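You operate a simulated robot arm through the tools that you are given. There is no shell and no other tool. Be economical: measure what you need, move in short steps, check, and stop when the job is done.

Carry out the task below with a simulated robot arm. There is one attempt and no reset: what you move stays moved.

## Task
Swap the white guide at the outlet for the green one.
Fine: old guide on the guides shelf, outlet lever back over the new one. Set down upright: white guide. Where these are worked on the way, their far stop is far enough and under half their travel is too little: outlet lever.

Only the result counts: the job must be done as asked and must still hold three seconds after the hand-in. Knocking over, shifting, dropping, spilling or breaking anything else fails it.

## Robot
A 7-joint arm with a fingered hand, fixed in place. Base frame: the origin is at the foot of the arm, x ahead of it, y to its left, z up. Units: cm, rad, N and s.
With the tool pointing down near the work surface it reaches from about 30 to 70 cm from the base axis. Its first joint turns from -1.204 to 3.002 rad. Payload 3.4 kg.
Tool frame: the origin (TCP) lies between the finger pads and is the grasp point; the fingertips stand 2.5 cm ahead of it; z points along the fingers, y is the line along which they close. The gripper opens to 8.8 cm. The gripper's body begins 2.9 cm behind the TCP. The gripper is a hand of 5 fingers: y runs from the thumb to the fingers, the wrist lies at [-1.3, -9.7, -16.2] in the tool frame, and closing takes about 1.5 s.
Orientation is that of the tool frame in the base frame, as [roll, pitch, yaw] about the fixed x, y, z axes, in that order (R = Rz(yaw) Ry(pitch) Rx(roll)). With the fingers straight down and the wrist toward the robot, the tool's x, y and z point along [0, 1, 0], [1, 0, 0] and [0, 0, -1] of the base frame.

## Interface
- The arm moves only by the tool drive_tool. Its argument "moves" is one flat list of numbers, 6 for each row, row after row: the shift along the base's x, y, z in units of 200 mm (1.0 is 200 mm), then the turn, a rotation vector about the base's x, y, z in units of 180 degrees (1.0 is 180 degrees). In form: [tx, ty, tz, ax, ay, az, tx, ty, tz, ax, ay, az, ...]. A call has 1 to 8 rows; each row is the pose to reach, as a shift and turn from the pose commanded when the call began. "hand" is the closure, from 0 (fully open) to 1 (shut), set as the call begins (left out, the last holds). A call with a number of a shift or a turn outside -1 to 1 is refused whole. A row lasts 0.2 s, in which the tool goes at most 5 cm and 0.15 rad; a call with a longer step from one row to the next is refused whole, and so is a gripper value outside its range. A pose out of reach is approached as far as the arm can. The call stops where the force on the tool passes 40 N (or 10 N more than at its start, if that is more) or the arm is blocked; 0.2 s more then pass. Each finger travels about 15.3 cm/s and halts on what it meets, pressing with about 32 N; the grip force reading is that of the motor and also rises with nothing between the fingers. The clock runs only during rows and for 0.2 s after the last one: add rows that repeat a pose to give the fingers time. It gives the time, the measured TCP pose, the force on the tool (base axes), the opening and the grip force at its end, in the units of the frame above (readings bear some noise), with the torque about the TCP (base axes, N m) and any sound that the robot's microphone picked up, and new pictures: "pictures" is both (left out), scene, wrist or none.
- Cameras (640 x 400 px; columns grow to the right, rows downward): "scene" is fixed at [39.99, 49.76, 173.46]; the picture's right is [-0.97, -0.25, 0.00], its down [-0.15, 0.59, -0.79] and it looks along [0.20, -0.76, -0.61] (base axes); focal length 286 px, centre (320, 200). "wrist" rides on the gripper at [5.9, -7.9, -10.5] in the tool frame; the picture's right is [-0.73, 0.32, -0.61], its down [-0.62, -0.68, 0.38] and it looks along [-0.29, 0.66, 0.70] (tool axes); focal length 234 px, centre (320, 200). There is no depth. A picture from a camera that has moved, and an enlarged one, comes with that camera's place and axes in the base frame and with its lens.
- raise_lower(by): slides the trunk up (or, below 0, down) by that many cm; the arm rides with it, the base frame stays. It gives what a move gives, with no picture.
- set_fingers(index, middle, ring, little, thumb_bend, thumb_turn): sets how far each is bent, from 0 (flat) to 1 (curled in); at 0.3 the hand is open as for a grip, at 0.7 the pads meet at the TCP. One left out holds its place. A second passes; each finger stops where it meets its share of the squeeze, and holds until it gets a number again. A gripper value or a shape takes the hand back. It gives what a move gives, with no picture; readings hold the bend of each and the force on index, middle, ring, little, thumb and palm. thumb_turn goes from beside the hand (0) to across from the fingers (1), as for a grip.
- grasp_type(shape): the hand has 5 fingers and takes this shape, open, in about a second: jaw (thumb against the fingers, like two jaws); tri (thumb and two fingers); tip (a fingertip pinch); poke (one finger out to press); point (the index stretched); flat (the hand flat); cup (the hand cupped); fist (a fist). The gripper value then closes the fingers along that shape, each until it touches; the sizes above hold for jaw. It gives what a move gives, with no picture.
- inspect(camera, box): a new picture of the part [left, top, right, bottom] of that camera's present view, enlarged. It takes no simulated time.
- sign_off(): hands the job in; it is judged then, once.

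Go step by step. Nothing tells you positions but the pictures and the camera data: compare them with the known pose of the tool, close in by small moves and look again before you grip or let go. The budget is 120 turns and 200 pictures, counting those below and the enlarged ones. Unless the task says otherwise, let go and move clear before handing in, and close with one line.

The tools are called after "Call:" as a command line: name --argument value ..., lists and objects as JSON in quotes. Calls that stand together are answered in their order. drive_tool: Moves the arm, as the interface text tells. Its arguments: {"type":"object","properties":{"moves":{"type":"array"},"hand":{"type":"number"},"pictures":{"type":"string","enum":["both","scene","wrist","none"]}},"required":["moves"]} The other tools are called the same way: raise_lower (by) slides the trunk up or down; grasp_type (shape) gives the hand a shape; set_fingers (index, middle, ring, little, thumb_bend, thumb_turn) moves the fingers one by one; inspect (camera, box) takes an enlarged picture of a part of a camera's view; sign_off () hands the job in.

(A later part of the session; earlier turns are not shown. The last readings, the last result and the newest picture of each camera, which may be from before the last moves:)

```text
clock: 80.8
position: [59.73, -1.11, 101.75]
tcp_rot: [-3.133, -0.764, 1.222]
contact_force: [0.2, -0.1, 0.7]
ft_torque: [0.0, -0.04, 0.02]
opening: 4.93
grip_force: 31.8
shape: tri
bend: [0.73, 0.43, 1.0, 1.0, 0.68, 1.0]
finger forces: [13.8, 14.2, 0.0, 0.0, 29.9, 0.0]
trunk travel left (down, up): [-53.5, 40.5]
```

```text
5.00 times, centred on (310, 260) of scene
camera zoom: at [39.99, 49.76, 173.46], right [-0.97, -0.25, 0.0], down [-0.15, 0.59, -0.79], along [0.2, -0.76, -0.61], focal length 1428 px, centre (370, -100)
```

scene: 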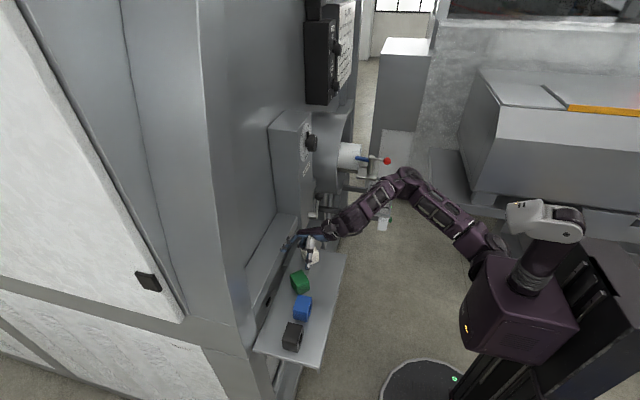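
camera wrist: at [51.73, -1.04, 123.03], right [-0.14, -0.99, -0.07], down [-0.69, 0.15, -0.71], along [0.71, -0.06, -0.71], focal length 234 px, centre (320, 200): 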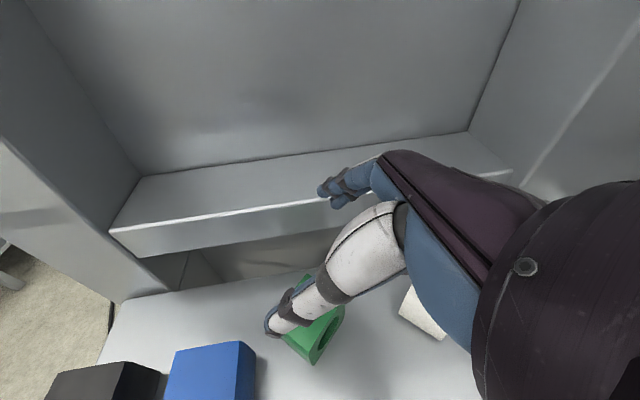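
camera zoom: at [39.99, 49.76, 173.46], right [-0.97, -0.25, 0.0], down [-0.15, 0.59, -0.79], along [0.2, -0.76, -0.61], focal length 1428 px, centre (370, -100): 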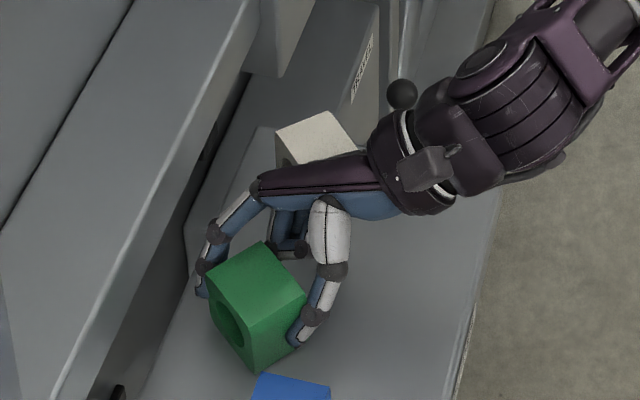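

Gripped, but green sits about 19° off the jaws (yaw 51° against the hand's 70°). I'll lift it just off the shelf, carry it nearer, set it down and regrip square.

Call:
drive_tool --moves '[0, 0, 0.03, 0, 0, 0, 0, 0, 0.07, 0, 0, 0, 0, 0, 0.1, 0, 0, 0]' --pictures "none"

Call:
inspect --camera "wrist" --box '[160, 150, 460, 400]'

Call:
inspect --camera "scene" --box '[270, 220, 350, 300]'

```text
clock: 81.6
position: [59.62, -1.17, 103.73]
tcp_rot: [-3.133, -0.766, 1.224]
contact_force: [0.4, -1.0, -0.9]
ft_torque: [-0.04, 0.01, -0.01]
opening: 4.94
grip_force: 31.7
shape: tri
bend: [0.73, 0.43, 1.0, 1.0, 0.68, 1.0]
finger forces: [13.6, 14.6, 0.0, 0.0, 30.2, 0.0]
trunk travel left (down, up): [-53.5, 40.5]
```

```text
1.60 times, centred on (310, 275) of wrist
camera zoom: at [51.38, -1.2, 115.47], right [-0.01, -1.0, -0.07], down [-0.71, 0.06, -0.7], along [0.71, 0.04, -0.71], focal length 375 px, centre (336, 80)
```

zoom: 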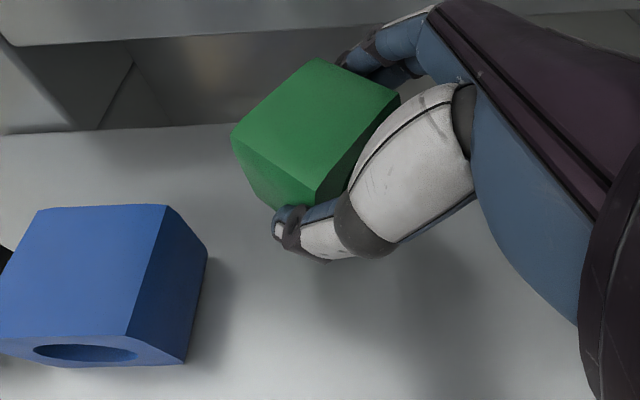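

```text
5.00 times, centred on (310, 260) of scene
camera zoom: at [39.99, 49.76, 173.46], right [-0.97, -0.25, 0.0], down [-0.15, 0.59, -0.79], along [0.2, -0.76, -0.61], focal length 1428 px, centre (370, -100)
```

zoom: 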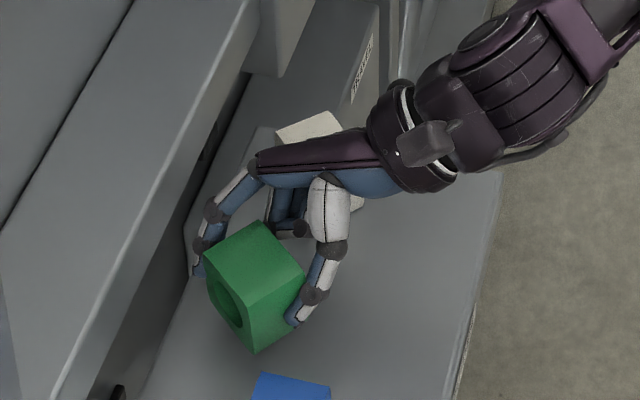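

It lifts level and secure. I'll move it to about (54,-3.5) with the hand turned 9° more, and set it down.

Call:
drive_tool --moves '[-0.1, -0.03, 0, 0, 0, 0, -0.2, -0.1, 0, 0, 0, 0.025, -0.3, -0.18, 0, 0, 0, 0.05, -0.33, -0.18, 0, 0, 0, 0.05, -0.33, -0.18, -0.05, 0, 0, 0.05, -0.33, -0.18, -0.09, 0, 0, 0.05]' --pictures "none"

Call:
inspect --camera "wrist" --box '[160, 150, 460, 400]'

Call:
inspect --camera "scene" --box '[270, 220, 350, 300]'

```text
clock: 83.0
position: [53.23, -4.7, 102.06]
tcp_rot: [-3.133, -0.764, 1.38]
contact_force: [0.1, 0.1, -0.1]
ft_torque: [-0.01, 0.01, 0.03]
opening: 4.93
grip_force: 32.1
shape: tri
bend: [0.73, 0.43, 1.0, 1.0, 0.68, 1.0]
finger forces: [13.6, 14.5, 0.0, 0.0, 29.8, 0.1]
trunk travel left (down, up): [-53.5, 40.5]
```

```text
1.60 times, centred on (310, 275) of wrist
camera zoom: at [44.97, -6.12, 113.67], right [0.14, -0.99, -0.07], down [-0.71, -0.06, -0.7], along [0.69, 0.15, -0.71], focal length 375 px, centre (336, 80)
```

zoom: 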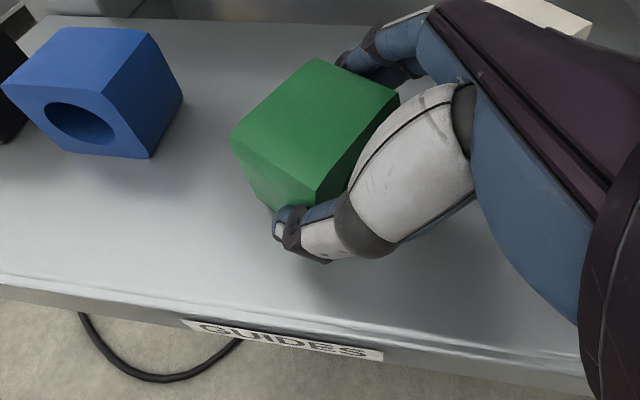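

```text
5.00 times, centred on (310, 260) of scene
camera zoom: at [39.99, 49.76, 173.46], right [-0.97, -0.25, 0.0], down [-0.15, 0.59, -0.79], along [0.2, -0.76, -0.61], focal length 1428 px, centre (370, -100)
```

zoom: 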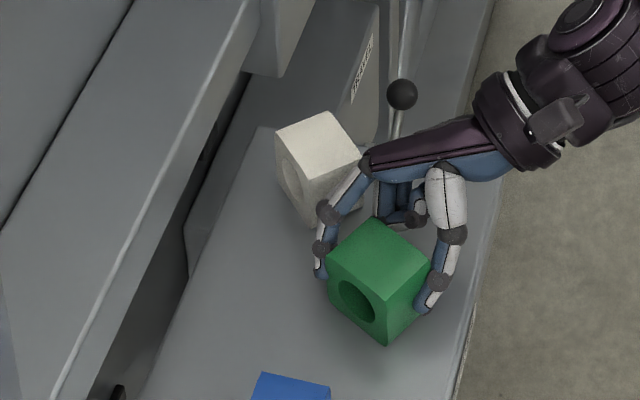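

I'm lowering the last few millimetres and releasing with a limited opening.

Call:
drive_tool --moves '[0, 0, -0.01, 0, 0, 0, 0, 0, -0.018, 0, 0, 0]' --pictures "none"

Call:
drive_tool --moves '[0, 0, 0, 0, 0, 0, 0, 0, 0, 0, 0, 0, 0, 0, 0, 0, 0, 0, 0, 0, 0, 0, 0, 0]' --hand 0.2 --pictures "none"

Call:
inspect --camera "wrist" --box '[160, 150, 460, 400]'

Call:
inspect --camera "scene" --box '[270, 220, 350, 300]'

```text
clock: 83.6
position: [53.02, -4.74, 101.67]
tcp_rot: [-3.136, -0.766, 1.382]
contact_force: [1.2, -1.9, 4.2]
ft_torque: [0.1, -0.08, -0.05]
opening: 4.94
grip_force: 31.5
shape: tri
bend: [0.73, 0.43, 1.0, 1.0, 0.68, 1.0]
finger forces: [14.4, 14.8, 0.0, 0.0, 29.9, 0.1]
trunk travel left (down, up): [-53.5, 40.5]
```

```text
clock: 84.6
position: [53.07, -4.77, 101.6]
tcp_rot: [-3.133, -0.765, 1.38]
contact_force: [0.5, 0.2, 0.3]
ft_torque: [-0.02, 0.04, 0.0]
opening: 7.01
grip_force: 0.0
shape: tri
bend: [0.27, 0.34, 0.99, 0.99, 0.49, 0.99]
finger forces: [0.0, 0.0, 0.1, 0.0, 0.0, 0.0]
trunk travel left (down, up): [-53.5, 40.5]
```

```text
1.60 times, centred on (310, 275) of wrist
camera zoom: at [44.94, -6.1, 113.3], right [0.14, -0.99, -0.07], down [-0.71, -0.06, -0.7], along [0.69, 0.15, -0.71], focal length 375 px, centre (336, 80)
```

zoom: 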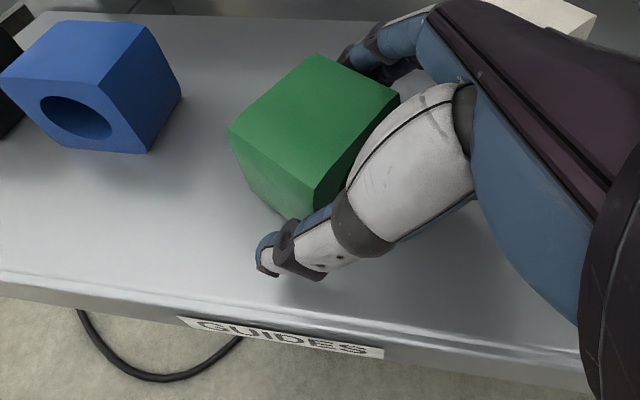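

```text
5.00 times, centred on (310, 260) of scene
camera zoom: at [39.99, 49.76, 173.46], right [-0.97, -0.25, 0.0], down [-0.15, 0.59, -0.79], along [0.2, -0.76, -0.61], focal length 1428 px, centre (370, -100)
```

zoom: 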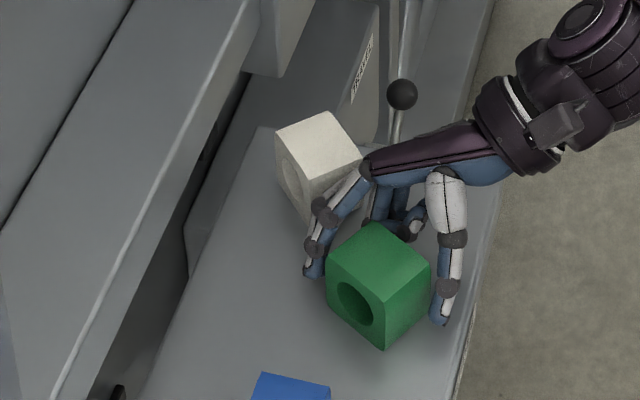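

Green now rests at centre (53.8,-3.3), yaw about 59°. I'll rise, turn the hand to match at 59.4°, and come down square over it.

Call:
drive_tool --moves '[0, 0, 0.12, 0, 0, 0, 0, 0, 0.27, 0, 0, 0, 0, 0.01, 0.27, 0, 0, -0.037, 0.005, 0.02, 0.27, 0, 0, -0.074, 0.013, 0.033, 0.27, 0, 0, -0.1094, 0.013, 0.033, 0.27, 0, 0, -0.1094]' --hand 0.12 --pictures "none"

Call:
inspect --camera "wrist" --box '[160, 150, 460, 400]'

Call:
inspect --camera "scene" --box '[270, 220, 350, 300]'

```text
clock: 86.0
position: [53.36, -4.2, 106.98]
tcp_rot: [-3.134, -0.766, 1.036]
contact_force: [-0.9, -0.1, -0.5]
ft_torque: [0.01, 0.0, -0.01]
opening: 7.73
grip_force: 0.1
shape: tri
bend: [0.28, 0.32, 0.99, 0.99, 0.38, 0.98]
finger forces: [0.0, 0.0, 0.1, 0.0, 0.1, 0.0]
trunk travel left (down, up): [-53.5, 40.5]
```

```text
1.60 times, centred on (310, 275) of wrist
camera zoom: at [45.15, -2.59, 118.71], right [-0.2, -0.98, -0.07], down [-0.68, 0.19, -0.7], along [0.7, -0.09, -0.71], focal length 375 px, centre (336, 80)
```

zoom: 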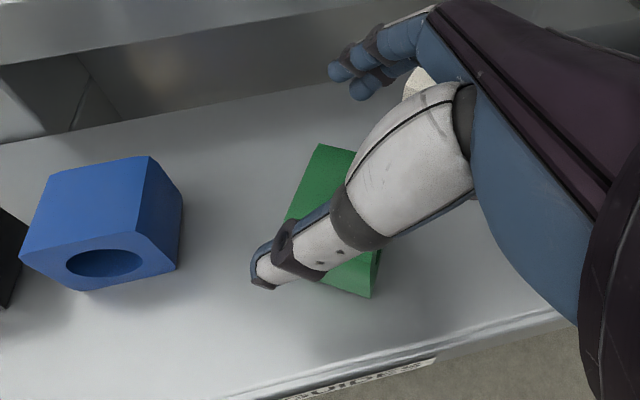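

```text
5.00 times, centred on (310, 260) of scene
camera zoom: at [39.99, 49.76, 173.46], right [-0.97, -0.25, 0.0], down [-0.15, 0.59, -0.79], along [0.2, -0.76, -0.61], focal length 1428 px, centre (370, -100)
```

zoom: 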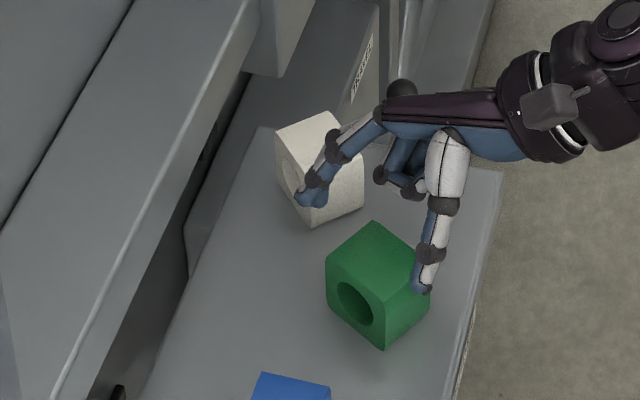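

The fingers pass near the white guide, so I'll narrow the opening a little and descend halfway, then check.

Call:
drive_tool --moves '[-0.01, 0.005, 0, 0, 0, 0, -0.01, 0.005, 0, 0, 0, 0, -0.01, 0.005, -0.06, 0, 0, 0, -0.01, 0.005, -0.12, 0, 0, 0]' --hand 0.22 --pictures "none"

Call:
inspect --camera "wrist" --box '[160, 150, 460, 400]'

Call:
inspect --camera "scene" --box '[285, 230, 345, 290]'

```text
clock: 87.0
position: [53.25, -4.0, 104.52]
tcp_rot: [-3.134, -0.765, 1.037]
contact_force: [0.0, 0.4, 0.4]
ft_torque: [0.02, 0.03, -0.01]
opening: 6.92
grip_force: 0.0
shape: tri
bend: [0.27, 0.34, 0.99, 0.99, 0.51, 0.99]
finger forces: [0.0, 0.0, 0.1, 0.0, 0.0, 0.0]
trunk travel left (down, up): [-53.5, 40.5]
```

```text
1.60 times, centred on (310, 275) of wrist
camera zoom: at [44.98, -2.47, 116.26], right [-0.2, -0.98, -0.07], down [-0.68, 0.19, -0.7], along [0.7, -0.09, -0.71], focal length 375 px, centre (336, 80)
```

zoom: 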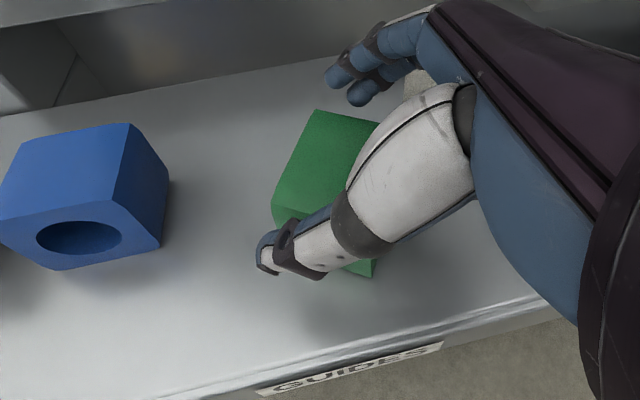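

```text
6.67 times, centred on (315, 260) of scene
camera zoom: at [39.99, 49.76, 173.46], right [-0.97, -0.25, 0.0], down [-0.15, 0.59, -0.79], along [0.2, -0.76, -0.61], focal length 1904 px, centre (353, -200)
```

zoom: 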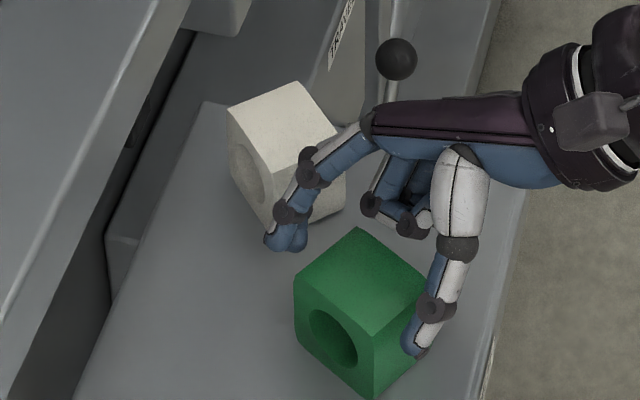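

There's about 2 cm of clearance to white. I'll descend the rest and close.

Call:
drive_tool --moves '[0, 0, -0.05, 0, 0, 0, 0, 0, -0.1, 0, 0, 0, 0, 0, -0.14, 0, 0, 0, 0, 0, -0.14, 0, 0, 0]' --pictures "none"

Call:
drive_tool --moves '[0, 0, 0, 0, 0, 0, 0, 0, 0, 0, 0, 0, 0, 0, 0, 0, 0, 0, 0, 0, 0, 0, 0, 0, 0, 0, 0, 0, 0, 0]' --hand 0.8 --pictures "none"

Call:
inspect --camera "wrist" --box '[160, 150, 460, 400]'

Call:
inspect --camera "scene" --box '[285, 230, 345, 290]'

```text
clock: 88.0
position: [53.19, -3.95, 101.84]
tcp_rot: [-3.134, -0.762, 1.038]
contact_force: [-0.7, 0.0, -0.3]
ft_torque: [-0.01, 0.02, 0.0]
opening: 6.89
grip_force: 0.0
shape: tri
bend: [0.27, 0.34, 0.99, 0.99, 0.51, 0.99]
finger forces: [0.0, 0.0, 0.0, 0.0, 0.1, 0.0]
trunk travel left (down, up): [-53.5, 40.5]
```

```text
clock: 89.2
position: [53.12, -3.87, 101.85]
tcp_rot: [-3.135, -0.765, 1.038]
contact_force: [-0.2, -0.7, -0.8]
ft_torque: [0.01, -0.02, -0.01]
opening: 4.51
grip_force: 32.0
shape: tri
bend: [0.74, 0.45, 1.0, 1.0, 0.68, 1.0]
finger forces: [14.5, 14.7, 0.0, 0.0, 29.3, 0.0]
trunk travel left (down, up): [-53.5, 40.5]
```

```text
1.60 times, centred on (310, 275) of wrist
camera zoom: at [44.96, -2.47, 113.49], right [-0.2, -0.98, -0.07], down [-0.68, 0.19, -0.7], along [0.7, -0.09, -0.71], focal length 375 px, centre (336, 80)
```

zoom: 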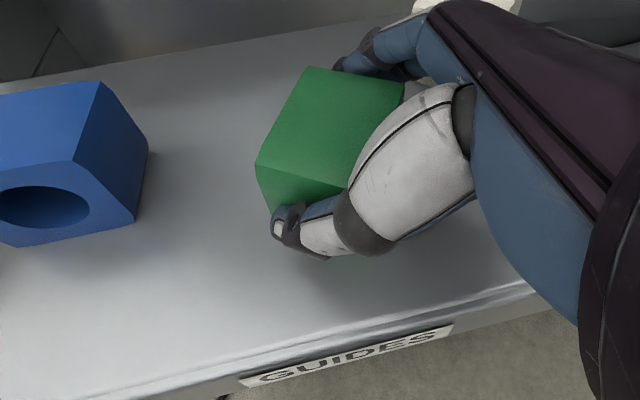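

```text
6.67 times, centred on (315, 260) of scene
camera zoom: at [39.99, 49.76, 173.46], right [-0.97, -0.25, 0.0], down [-0.15, 0.59, -0.79], along [0.2, -0.76, -0.61], focal length 1904 px, centre (353, -200)
```

zoom: 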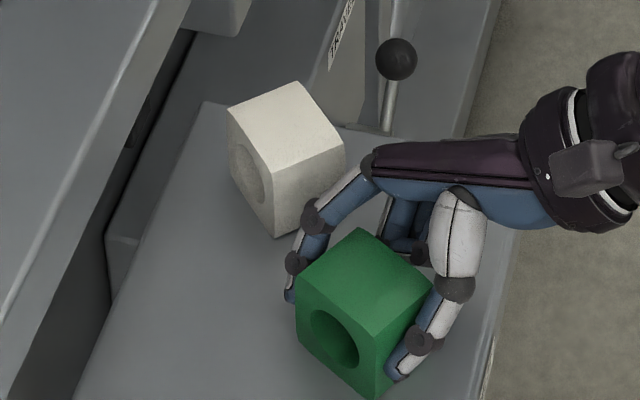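

The grip is square, with the guide sitting in the hand just as the white one did. I'll lift with the trunk, then carry toward the outlet while turning the yaw back.

Call:
raise_lower --by 17

Call:
drive_tool --moves '[-0.04, -0.14, 0, 0, 0, -0.043, -0.08, -0.28, 0.05, 0, 0, -0.086, -0.12, -0.42, 0.1, 0, 0, -0.129, -0.16, -0.56, 0.15, 0, 0, -0.172, -0.2, -0.7, 0.2, 0, 0, -0.215, -0.23, -0.85, 0.25, 0, 0, -0.258, -0.26, -1.0, 0.3, 0, 0, -0.3]'

Call:
inspect --camera "scene" --box '[260, 220, 360, 320]'

```text
clock: 91.1
position: [53.11, -3.9, 118.8]
tcp_rot: [-3.133, -0.764, 1.036]
contact_force: [0.2, 0.0, -1.8]
ft_torque: [0.01, -0.01, -0.01]
opening: 4.54
grip_force: 32.0
shape: tri
bend: [0.74, 0.45, 1.0, 1.0, 0.68, 1.0]
finger forces: [14.6, 14.9, 0.0, 0.1, 29.1, 0.0]
trunk travel left (down, up): [-70.5, 23.5]
```

```text
clock: 92.7
position: [47.9, -24.0, 124.9]
tcp_rot: [-3.132, -0.766, 0.093]
contact_force: [-0.2, -0.4, 0.7]
ft_torque: [0.01, 0.0, 0.0]
opening: 4.53
grip_force: 31.8
shape: tri
bend: [0.74, 0.45, 1.0, 1.0, 0.68, 1.0]
finger forces: [14.5, 14.6, 0.0, 0.1, 29.1, 0.0]
trunk travel left (down, up): [-70.5, 23.5]
camera wrist: at [44.17, -16.34, 136.5], right [-0.91, -0.41, -0.07], down [-0.25, 0.66, -0.7], along [0.33, -0.62, -0.71], focal length 234 px, centre (320, 200)
```

scene: 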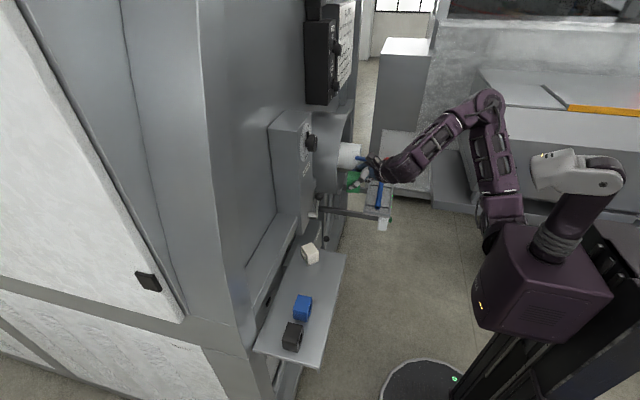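
wrist: 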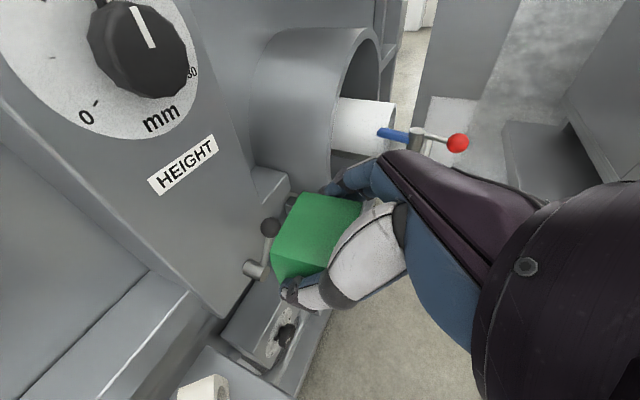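

```text
4.00 times, centred on (310, 270) of scene
camera zoom: at [39.99, 49.76, 173.46], right [-0.97, -0.25, 0.0], down [-0.15, 0.59, -0.79], along [0.2, -0.76, -0.61], focal length 1142 px, centre (360, -80)
```

zoom: 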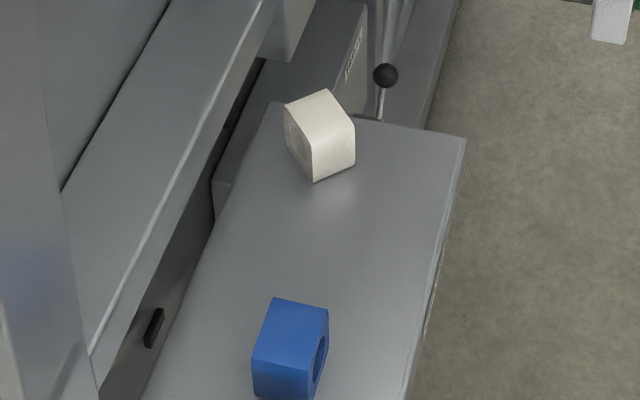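

All is fine on the shelf. I'll continue to the outlet, squaring the yaw to zero.

Call:
drive_tool --moves '[-0.05, -0.2, 0.02, 0, 0, -0.01, -0.1, -0.4, 0.03, 0, 0, -0.02, -0.15, -0.6, 0.03, 0, 0, -0.03, -0.2, -0.8, 0.03, 0, 0, -0.03, -0.2, -1.0, 0.03, 0, 0, -0.03]' --pictures "none"

Call:
drive_tool --moves '[0, -0.2, 0, 0, 0, 0, 0, -0.4, 0, 0, 0, 0, 0, -0.6, 0, 0, 0, 0, 0, -0.8, 0, 0, 0, 0, 0, -1.0, 0, 0, 0, 0]'

Call:
inspect --camera "wrist" --box '[200, 140, 440, 360]'

Call:
inspect --camera "scene" --box '[350, 110, 420, 180]'

```text
clock: 93.9
position: [43.88, -44.13, 125.38]
tcp_rot: [-3.131, -0.765, -0.003]
contact_force: [-0.9, -1.3, -1.3]
ft_torque: [0.02, -0.01, 0.0]
opening: 4.49
grip_force: 32.5
shape: tri
bend: [0.74, 0.45, 1.0, 1.0, 0.68, 1.0]
finger forces: [14.5, 14.9, 0.1, 0.0, 29.3, 0.0]
trunk travel left (down, up): [-70.5, 23.5]
```

```text
clock: 95.1
position: [44.01, -64.23, 125.39]
tcp_rot: [-3.132, -0.764, -0.002]
contact_force: [-0.9, -0.4, -1.1]
ft_torque: [0.0, 0.0, -0.01]
opening: 4.54
grip_force: 31.8
shape: tri
bend: [0.74, 0.45, 1.0, 1.0, 0.68, 1.0]
finger forces: [14.5, 14.8, 0.0, 0.0, 29.4, 0.1]
trunk travel left (down, up): [-70.5, 23.5]
camera wrist: at [40.97, -56.23, 136.99], right [-0.94, -0.33, -0.07], down [-0.19, 0.68, -0.7], along [0.28, -0.65, -0.71], focal length 234 px, centre (320, 200)
```

scene: 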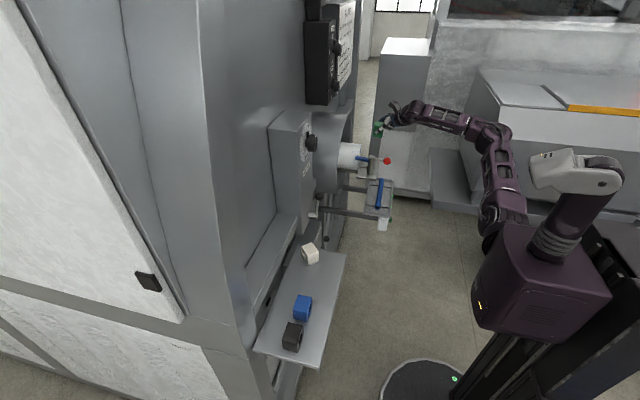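
wrist: 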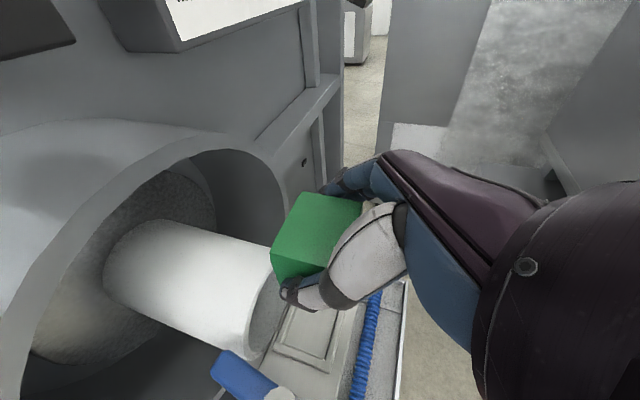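

```text
1.82 times, centred on (320, 250) of wrist
camera zoom: at [40.97, -56.23, 136.99], right [-0.94, -0.33, -0.07], down [-0.19, 0.68, -0.7], along [0.28, -0.65, -0.71], focal length 426 px, centre (320, 109)
```

zoom: 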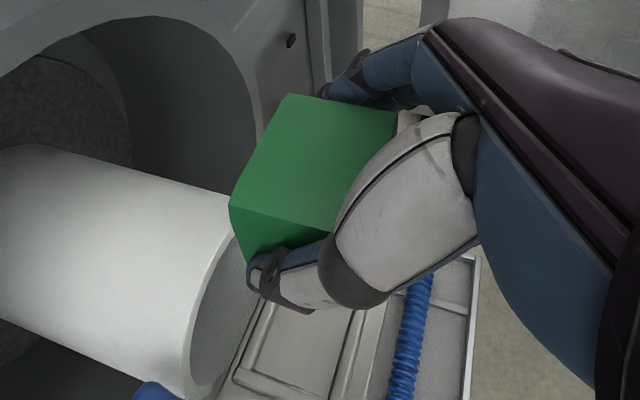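

```text
5.71 times, centred on (385, 145) of scene
camera zoom: at [39.99, 49.76, 173.46], right [-0.97, -0.25, 0.0], down [-0.15, 0.59, -0.79], along [0.2, -0.76, -0.61], focal length 1632 px, centre (-51, 514)
```

zoom: 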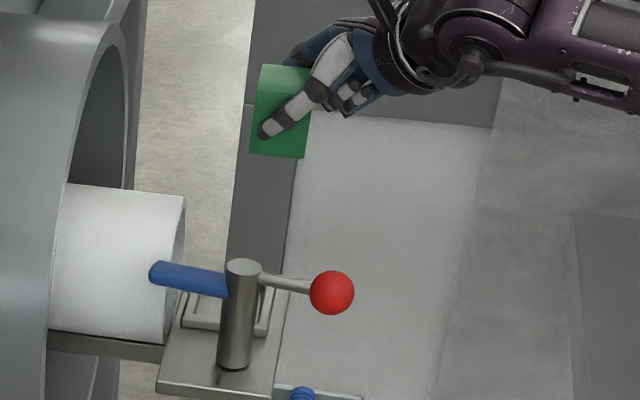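

The seat is visible below, so I'll zoom in to measure its rim.

Call:
inspect --camera "wrist" --box '[250, 290, 370, 390]'

Call:
inspect --camera "scene" --box '[350, 140, 390, 180]'

```text
4.00 times, centred on (310, 340) of wrist
camera zoom: at [40.97, -56.23, 136.99], right [-0.94, -0.33, -0.07], down [-0.19, 0.68, -0.7], along [0.28, -0.65, -0.71], focal length 937 px, centre (360, -360)
```

zoom: 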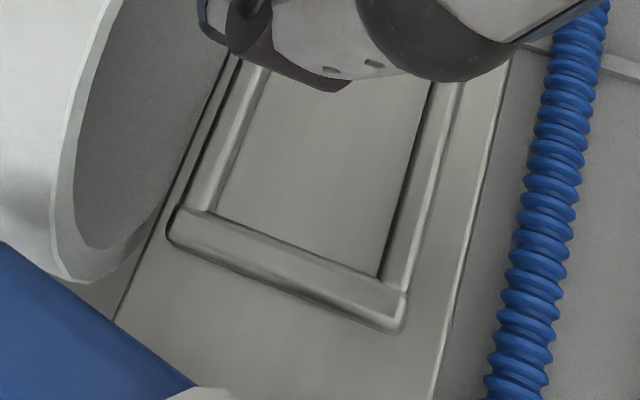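

```text
10.00 times, centred on (370, 160) of scene
camera zoom: at [39.99, 49.76, 173.46], right [-0.97, -0.25, 0.0], down [-0.15, 0.59, -0.79], along [0.2, -0.76, -0.61], focal length 2856 px, centre (-180, 600)
```

zoom: 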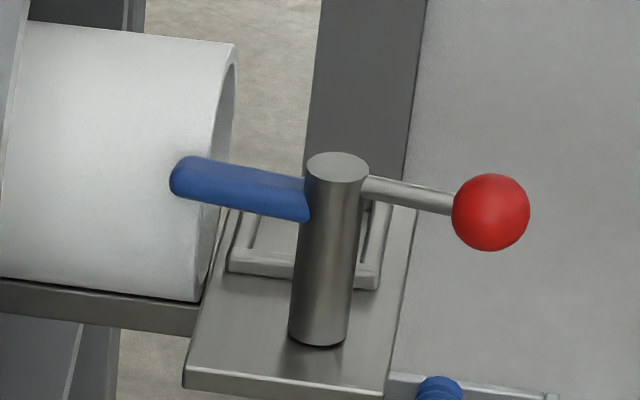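

The seat's inner floor spans x 44.15–49.1, with its +y edge at -61.05. I'll target the guide centre at (46.65,-64.15), so the TCP goes to (45.95,-64.0), lower to just above the rim, and check.

Call:
drive_tool --moves '[0.05, 0.01, -0.05, 0, 0, -0.008, 0.097, 0.011, -0.2, 0, 0, -0.008, 0.097, 0.011, -0.35, 0, 0, -0.008, 0.097, 0.011, -0.5, 0, 0, -0.008, 0.097, 0.011, -0.57, 0, 0, -0.008, 0.097, 0.011, -0.57, 0, 0, -0.008]'

Call:
inspect --camera "wrist" --box '[200, 160, 400, 360]'

Call:
inspect --camera "scene" --box '[350, 130, 400, 180]'

```text
clock: 96.5
position: [45.91, -63.7, 113.94]
tcp_rot: [-3.133, -0.765, -0.026]
contact_force: [-0.1, 0.4, -0.3]
ft_torque: [0.01, 0.02, 0.0]
opening: 4.54
grip_force: 32.0
shape: tri
bend: [0.74, 0.45, 1.0, 1.0, 0.68, 1.0]
finger forces: [14.5, 14.8, 0.1, 0.0, 29.3, 0.0]
trunk travel left (down, up): [-70.5, 23.5]
camera wrist: at [43.09, -55.73, 125.7], right [-0.95, -0.3, -0.07], down [-0.17, 0.69, -0.7], along [0.26, -0.66, -0.71], focal length 234 px, centre (320, 200)
```

scene: 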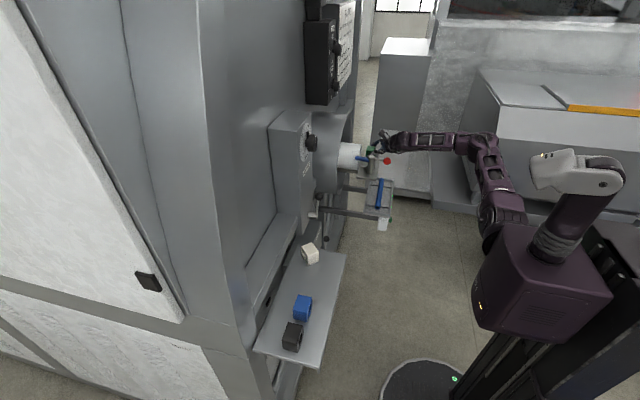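
wrist: 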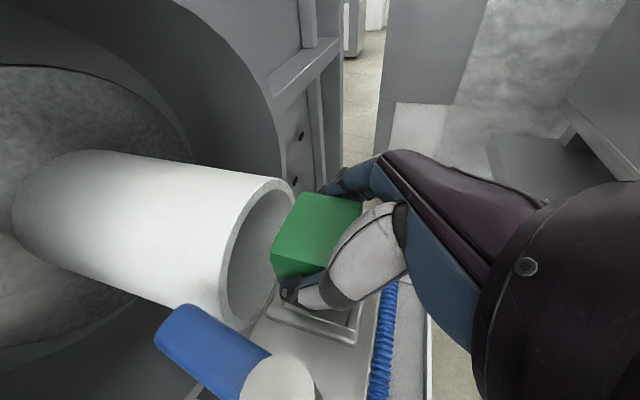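

```text
2.00 times, centred on (300, 260) of wrist
camera zoom: at [43.09, -55.73, 125.7], right [-0.95, -0.3, -0.07], down [-0.17, 0.69, -0.7], along [0.26, -0.66, -0.71], focal length 468 px, centre (360, 80)
```

zoom: 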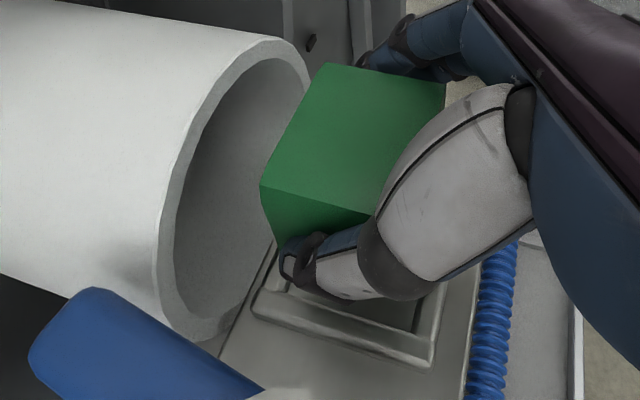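

```text
8.00 times, centred on (375, 155) of scene
camera zoom: at [39.99, 49.76, 173.46], right [-0.97, -0.25, 0.0], down [-0.15, 0.59, -0.79], along [0.2, -0.76, -0.61], focal length 2285 px, centre (-120, 560)
```

zoom: 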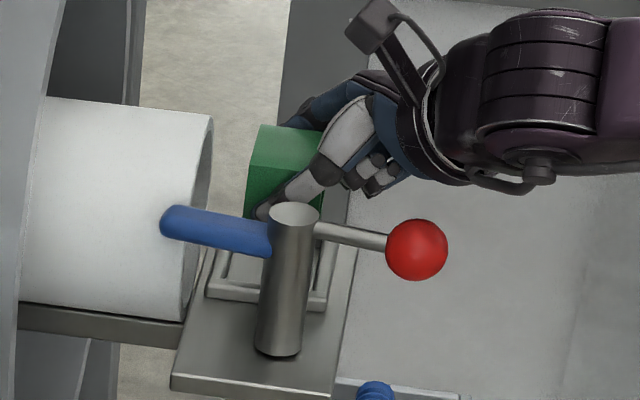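

The guide's footprint is (44.4–48.65, -61.5 to -66.7), inside the seat opening. I'll descend gently.

Call:
drive_tool --moves '[0.005, -0.005, -0.04, 0, 0, 0, 0.005, -0.005, -0.08, 0, 0, 0, 0.005, -0.005, -0.11, 0, 0, 0, 0.005, -0.005, -0.12, 0, 0, 0]' --pictures "none"

Call:
drive_tool --moves '[0, 0, -0.008, 0, 0, 0, 0, 0, -0.016, 0, 0, 0]' --pictures "none"

Call:
inspect --camera "wrist" --box '[200, 160, 400, 360]'

```text
clock: 97.5
position: [46.08, -63.9, 111.56]
tcp_rot: [-3.134, -0.766, -0.025]
contact_force: [1.2, -0.1, -0.6]
ft_torque: [0.01, -0.01, 0.0]
opening: 4.52
grip_force: 32.0
shape: tri
bend: [0.74, 0.45, 1.0, 1.0, 0.68, 1.0]
finger forces: [14.5, 14.8, 0.1, 0.0, 29.3, 0.1]
trunk travel left (down, up): [-70.5, 23.5]
```

```text
clock: 98.1
position: [45.92, -63.79, 111.34]
tcp_rot: [-3.134, -0.765, -0.023]
contact_force: [0.4, 0.8, -1.2]
ft_torque: [0.02, 0.01, 0.01]
opening: 4.54
grip_force: 32.0
shape: tri
bend: [0.74, 0.45, 1.0, 1.0, 0.68, 1.0]
finger forces: [14.5, 14.7, 0.1, 0.0, 29.3, 0.2]
trunk travel left (down, up): [-70.5, 23.5]
```

```text
2.00 times, centred on (300, 260) of wrist
camera zoom: at [43.18, -55.84, 122.97], right [-0.95, -0.3, -0.07], down [-0.17, 0.69, -0.7], along [0.26, -0.66, -0.71], focal length 468 px, centre (360, 80)
```

zoom: 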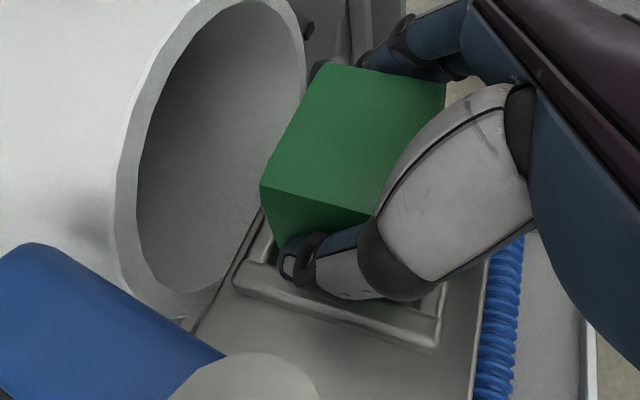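

Not touching yet, so I'll continue down in fine steps.

Call:
drive_tool --moves '[0, 0, -0.008, 0, 0, 0, 0, 0, -0.016, 0, 0, 0]' --pictures "none"

Call:
drive_tool --moves '[0, 0, -0.008, 0, 0, 0, 0, 0, -0.014, 0, 0, 0]' --pictures "none"

```text
clock: 98.7
position: [46.0, -63.77, 111.07]
tcp_rot: [-3.14, -0.768, -0.023]
contact_force: [0.9, -2.1, 5.5]
ft_torque: [0.11, 0.06, 0.04]
opening: 4.52
grip_force: 32.1
shape: tri
bend: [0.74, 0.45, 1.0, 1.0, 0.68, 1.0]
finger forces: [15.1, 15.1, 0.0, 0.0, 29.5, 0.0]
trunk travel left (down, up): [-70.5, 23.5]
```

```text
clock: 99.3
position: [45.87, -63.77, 110.91]
tcp_rot: [-3.137, -0.767, -0.022]
contact_force: [0.9, -3.9, 12.2]
ft_torque: [-0.13, -0.13, 0.03]
opening: 4.51
grip_force: 31.8
shape: tri
bend: [0.74, 0.45, 1.0, 1.0, 0.69, 1.0]
finger forces: [16.8, 16.4, 0.0, 0.0, 29.4, 0.1]
trunk travel left (down, up): [-70.5, 23.5]
```

It's in contact at TCP z≈111.1, as expected for the seat floor. I'll release and check.

Call:
drive_tool --moves '[0, 0, 0.006, 0, 0, 0, 0, 0, 0.006, 0, 0, 0, 0, 0, 0.006, 0, 0, 0, 0, 0, 0.006, 0, 0, 0]' --hand 0.14 --pictures "none"

Call:
inspect --camera "wrist" --box '[200, 160, 400, 360]'

Call:
inspect --camera "scene" --box '[350, 130, 400, 180]'

```text
clock: 100.3
position: [46.04, -63.74, 110.77]
tcp_rot: [-3.134, -0.762, -0.026]
contact_force: [0.0, -0.2, 0.1]
ft_torque: [-0.04, -0.03, 0.01]
opening: 7.57
grip_force: 0.0
shape: tri
bend: [0.27, 0.33, 0.99, 0.99, 0.42, 0.99]
finger forces: [0.1, 0.1, 0.1, 0.0, 0.0, 0.1]
trunk travel left (down, up): [-70.5, 23.5]
```

```text
2.00 times, centred on (300, 260) of wrist
camera zoom: at [43.18, -55.77, 122.44], right [-0.95, -0.3, -0.06], down [-0.17, 0.69, -0.7], along [0.26, -0.66, -0.71], focal length 468 px, centre (360, 80)
```

zoom: 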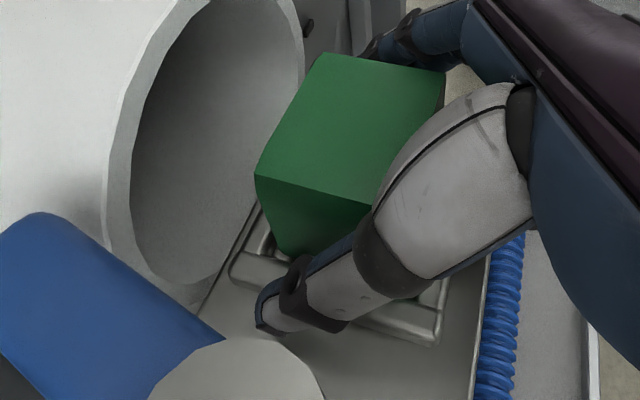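

```text
8.00 times, centred on (375, 155) of scene
camera zoom: at [39.99, 49.76, 173.46], right [-0.97, -0.25, 0.0], down [-0.15, 0.59, -0.79], along [0.2, -0.76, -0.61], focal length 2285 px, centre (-120, 560)
```

zoom: 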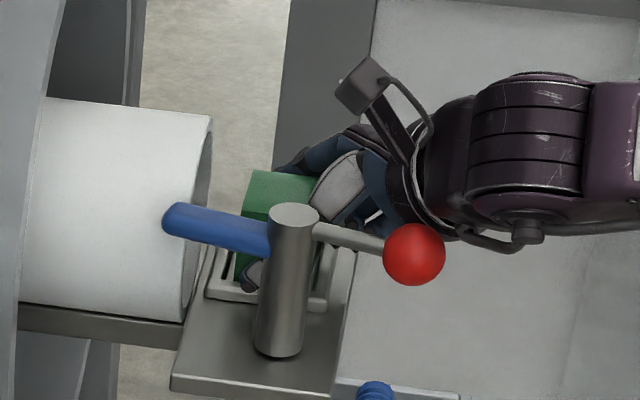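

The green guide is squarely seated. I'll rise straight up clear of it.

Call:
drive_tool --moves '[0, 0, 0.06, 0, 0, 0, 0, 0, 0.15, 0, 0, 0, 0, 0, 0.3, 0, 0, 0, -0.1, 0.05, 0.5, 0, 0, 0, -0.2, 0.2, 0.65, 0, 0, 0]'

Call:
inspect --camera "scene" --box '[350, 130, 400, 180]'

Call:
inspect --camera "wrist" --box '[200, 200, 400, 400]'

```text
clock: 101.5
position: [41.74, -59.67, 124.04]
tcp_rot: [-3.133, -0.764, -0.025]
contact_force: [-0.6, -0.7, 0.8]
ft_torque: [0.02, 0.01, -0.04]
opening: 7.52
grip_force: 0.0
shape: tri
bend: [0.27, 0.33, 0.99, 0.99, 0.42, 0.99]
finger forces: [0.0, 0.1, 0.1, 0.0, 0.1, 0.0]
trunk travel left (down, up): [-70.5, 23.5]
camera wrist: at [39.06, -51.65, 135.71], right [-0.95, -0.3, -0.07], down [-0.17, 0.69, -0.71], along [0.26, -0.66, -0.71], focal length 234 px, centre (320, 200)
```

scene: 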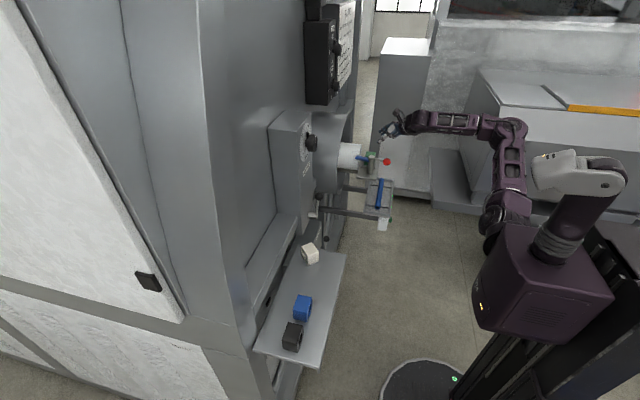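
wrist: 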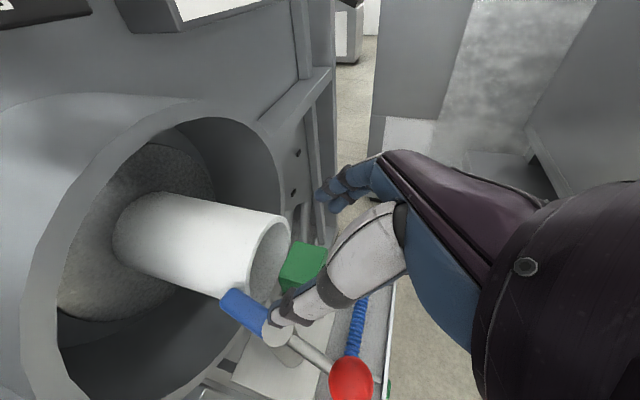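

```text
8.00 times, centred on (375, 155) of scene
camera zoom: at [39.99, 49.76, 173.46], right [-0.97, -0.25, 0.0], down [-0.15, 0.59, -0.79], along [0.2, -0.76, -0.61], focal length 2285 px, centre (-120, 560)
```

zoom: 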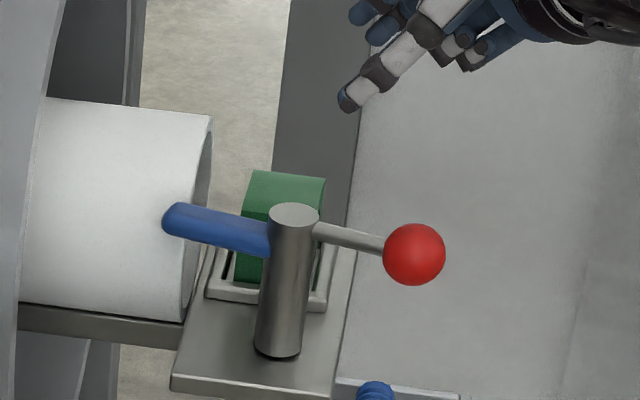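

```text
2.00 times, centred on (300, 300) of wrist
camera zoom: at [39.06, -51.65, 135.71], right [-0.95, -0.3, -0.07], down [-0.17, 0.69, -0.71], along [0.26, -0.66, -0.71], focal length 468 px, centre (360, 0)
```

zoom: 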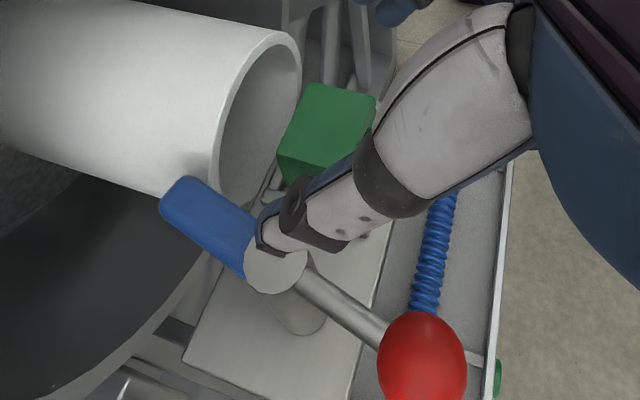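

Green is in place. I'll close the fingers and come down on the -y side of the knob, to push the lever back over the guide along its arc.

Call:
drive_tool --moves '[-0.12, 0.02, 0, 0, 0, 0, -0.24, 0.04, -0.05, 0, 0, 0, -0.24, 0.04, -0.2, 0, 0, 0, -0.24, 0.04, -0.4, 0, 0, 0, -0.24, 0.04, -0.4, 0, 0, 0]' --hand 1 --pictures "none"

Call:
inspect --camera "scene" --box '[350, 120, 420, 190]'

Call:
inspect --camera "wrist" --box '[200, 150, 400, 350]'

```text
clock: 102.7
position: [37.19, -58.85, 115.68]
tcp_rot: [-3.133, -0.766, -0.025]
contact_force: [-0.3, 0.0, 0.0]
ft_torque: [-0.04, 0.02, 0.03]
opening: 0.01
grip_force: 32.1
shape: tri
bend: [0.7, 0.7, 1.0, 1.0, 0.36, 1.0]
finger forces: [0.0, 0.0, 0.0, 0.0, 0.0, 0.0]
trunk travel left (down, up): [-70.5, 23.5]
```

```text
5.71 times, centred on (385, 155) of scene
camera zoom: at [39.99, 49.76, 173.46], right [-0.97, -0.25, 0.0], down [-0.15, 0.59, -0.79], along [0.2, -0.76, -0.61], focal length 1632 px, centre (-51, 457)
```

zoom: 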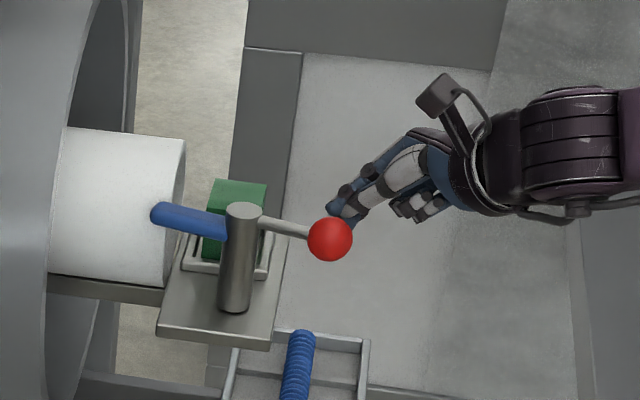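

```text
2.00 times, centred on (300, 250) of wrist
camera zoom: at [34.32, -50.87, 127.44], right [-0.95, -0.3, -0.07], down [-0.17, 0.69, -0.7], along [0.26, -0.66, -0.71], focal length 468 px, centre (360, 100)
```

zoom: 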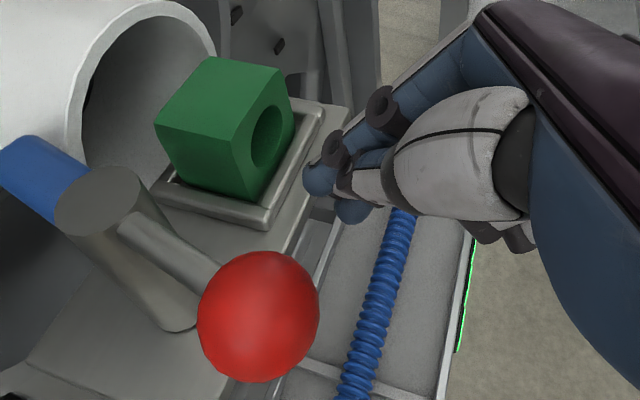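

The fingertips are on the far side of the knob. I'll push along the first half of the closing arc.

Call:
drive_tool --moves '[-0.0075, 0.0675, 0, 0, 0, 0, -0.0125, 0.105, 0, 0, 0, 0, -0.0125, 0.1425, 0, 0, 0, 0, -0.0075, 0.1975, 0, 0, 0, 0, 0.0075, 0.2575, 0, 0, 0, 0, 0.0375, 0.3125, 0, 0, 0, 0]' --pictures "none"

Call:
inspect --camera "scene" --box '[350, 120, 420, 190]'

Call:
inspect --camera "wrist" --box '[200, 150, 400, 350]'

```text
clock: 104.1
position: [37.86, -52.86, 115.82]
tcp_rot: [-3.135, -0.764, -0.024]
contact_force: [0.3, -1.5, -0.4]
ft_torque: [-0.01, -0.01, -0.04]
opening: 0.0
grip_force: 32.0
shape: tri
bend: [0.7, 0.7, 1.0, 1.0, 0.36, 1.0]
finger forces: [0.1, 0.0, 0.0, 0.0, 0.0, 0.0]
trunk travel left (down, up): [-70.5, 23.5]
```

```text
5.71 times, centred on (385, 155) of scene
camera zoom: at [39.99, 49.76, 173.46], right [-0.97, -0.25, 0.0], down [-0.15, 0.59, -0.79], along [0.2, -0.76, -0.61], focal length 1632 px, centre (-51, 457)
```

zoom: 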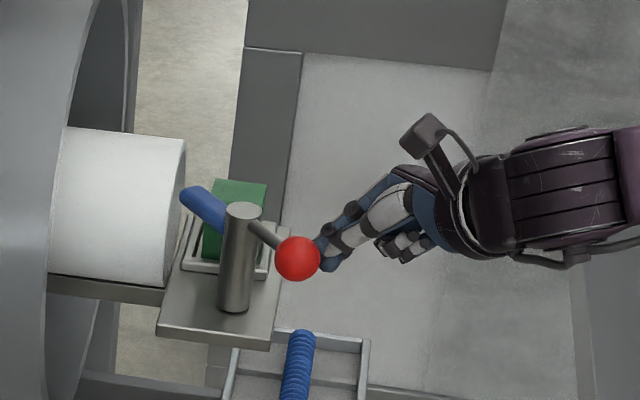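

```text
2.00 times, centred on (300, 250) of wrist
camera zoom: at [35.14, -44.79, 127.49], right [-0.95, -0.3, -0.07], down [-0.17, 0.69, -0.7], along [0.26, -0.66, -0.71], focal length 468 px, centre (360, 100)
```

zoom: 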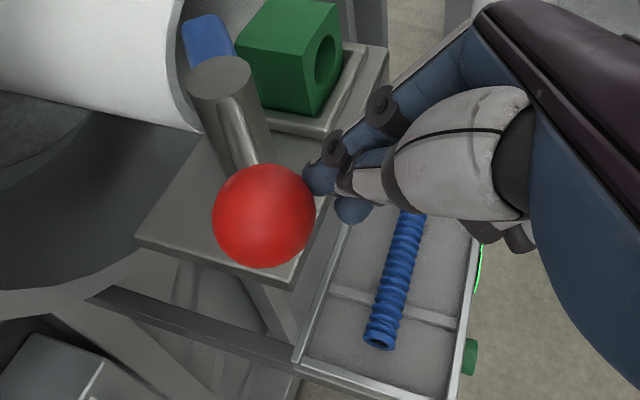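

The lever is about halfway back. I'll continue around the arc, pushing toward +x at the end.

Call:
drive_tool --moves '[0.045, 0.06, 0, 0, 0, 0, 0.09, 0.11, 0, 0, 0, 0, 0.12, 0.135, 0, 0, 0, 0, 0.145, 0.15, 0, 0, 0, 0, 0.175, 0.165, 0, 0, 0, 0, 0.2, 0.175, 0, 0, 0, 0, 0.225, 0.178, 0, 0, 0, 0]' --pictures "none"

Call:
inspect --camera "scene" --box '[350, 120, 420, 190]'

Call:
inspect --camera "wrist" --box '[200, 150, 400, 350]'

```text
clock: 105.7
position: [41.31, -49.8, 115.94]
tcp_rot: [-3.131, -0.768, -0.031]
contact_force: [-37.2, -9.8, -6.1]
ft_torque: [-0.1, 0.47, -0.19]
opening: 0.0
grip_force: 32.1
shape: tri
bend: [0.7, 0.7, 1.0, 1.0, 0.36, 1.0]
finger forces: [54.1, 0.1, 0.1, 0.0, 0.1, 0.0]
trunk travel left (down, up): [-70.5, 23.5]
```

```text
5.71 times, centred on (385, 155) of scene
camera zoom: at [39.99, 49.76, 173.46], right [-0.97, -0.25, 0.0], down [-0.15, 0.59, -0.79], along [0.2, -0.76, -0.61], focal length 1632 px, centre (-51, 457)
```

zoom: 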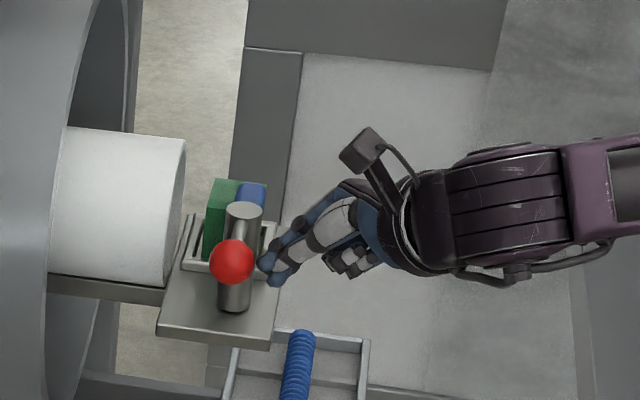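

```text
2.00 times, centred on (300, 250) of wrist
camera zoom: at [38.55, -41.7, 127.62], right [-0.95, -0.3, -0.07], down [-0.17, 0.69, -0.7], along [0.26, -0.66, -0.71], focal length 468 px, centre (360, 100)
```

zoom: 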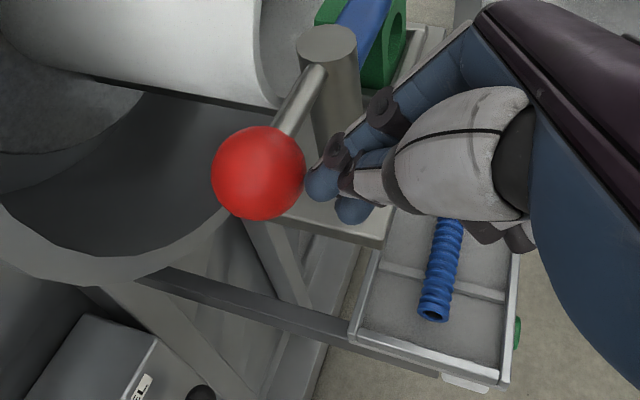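

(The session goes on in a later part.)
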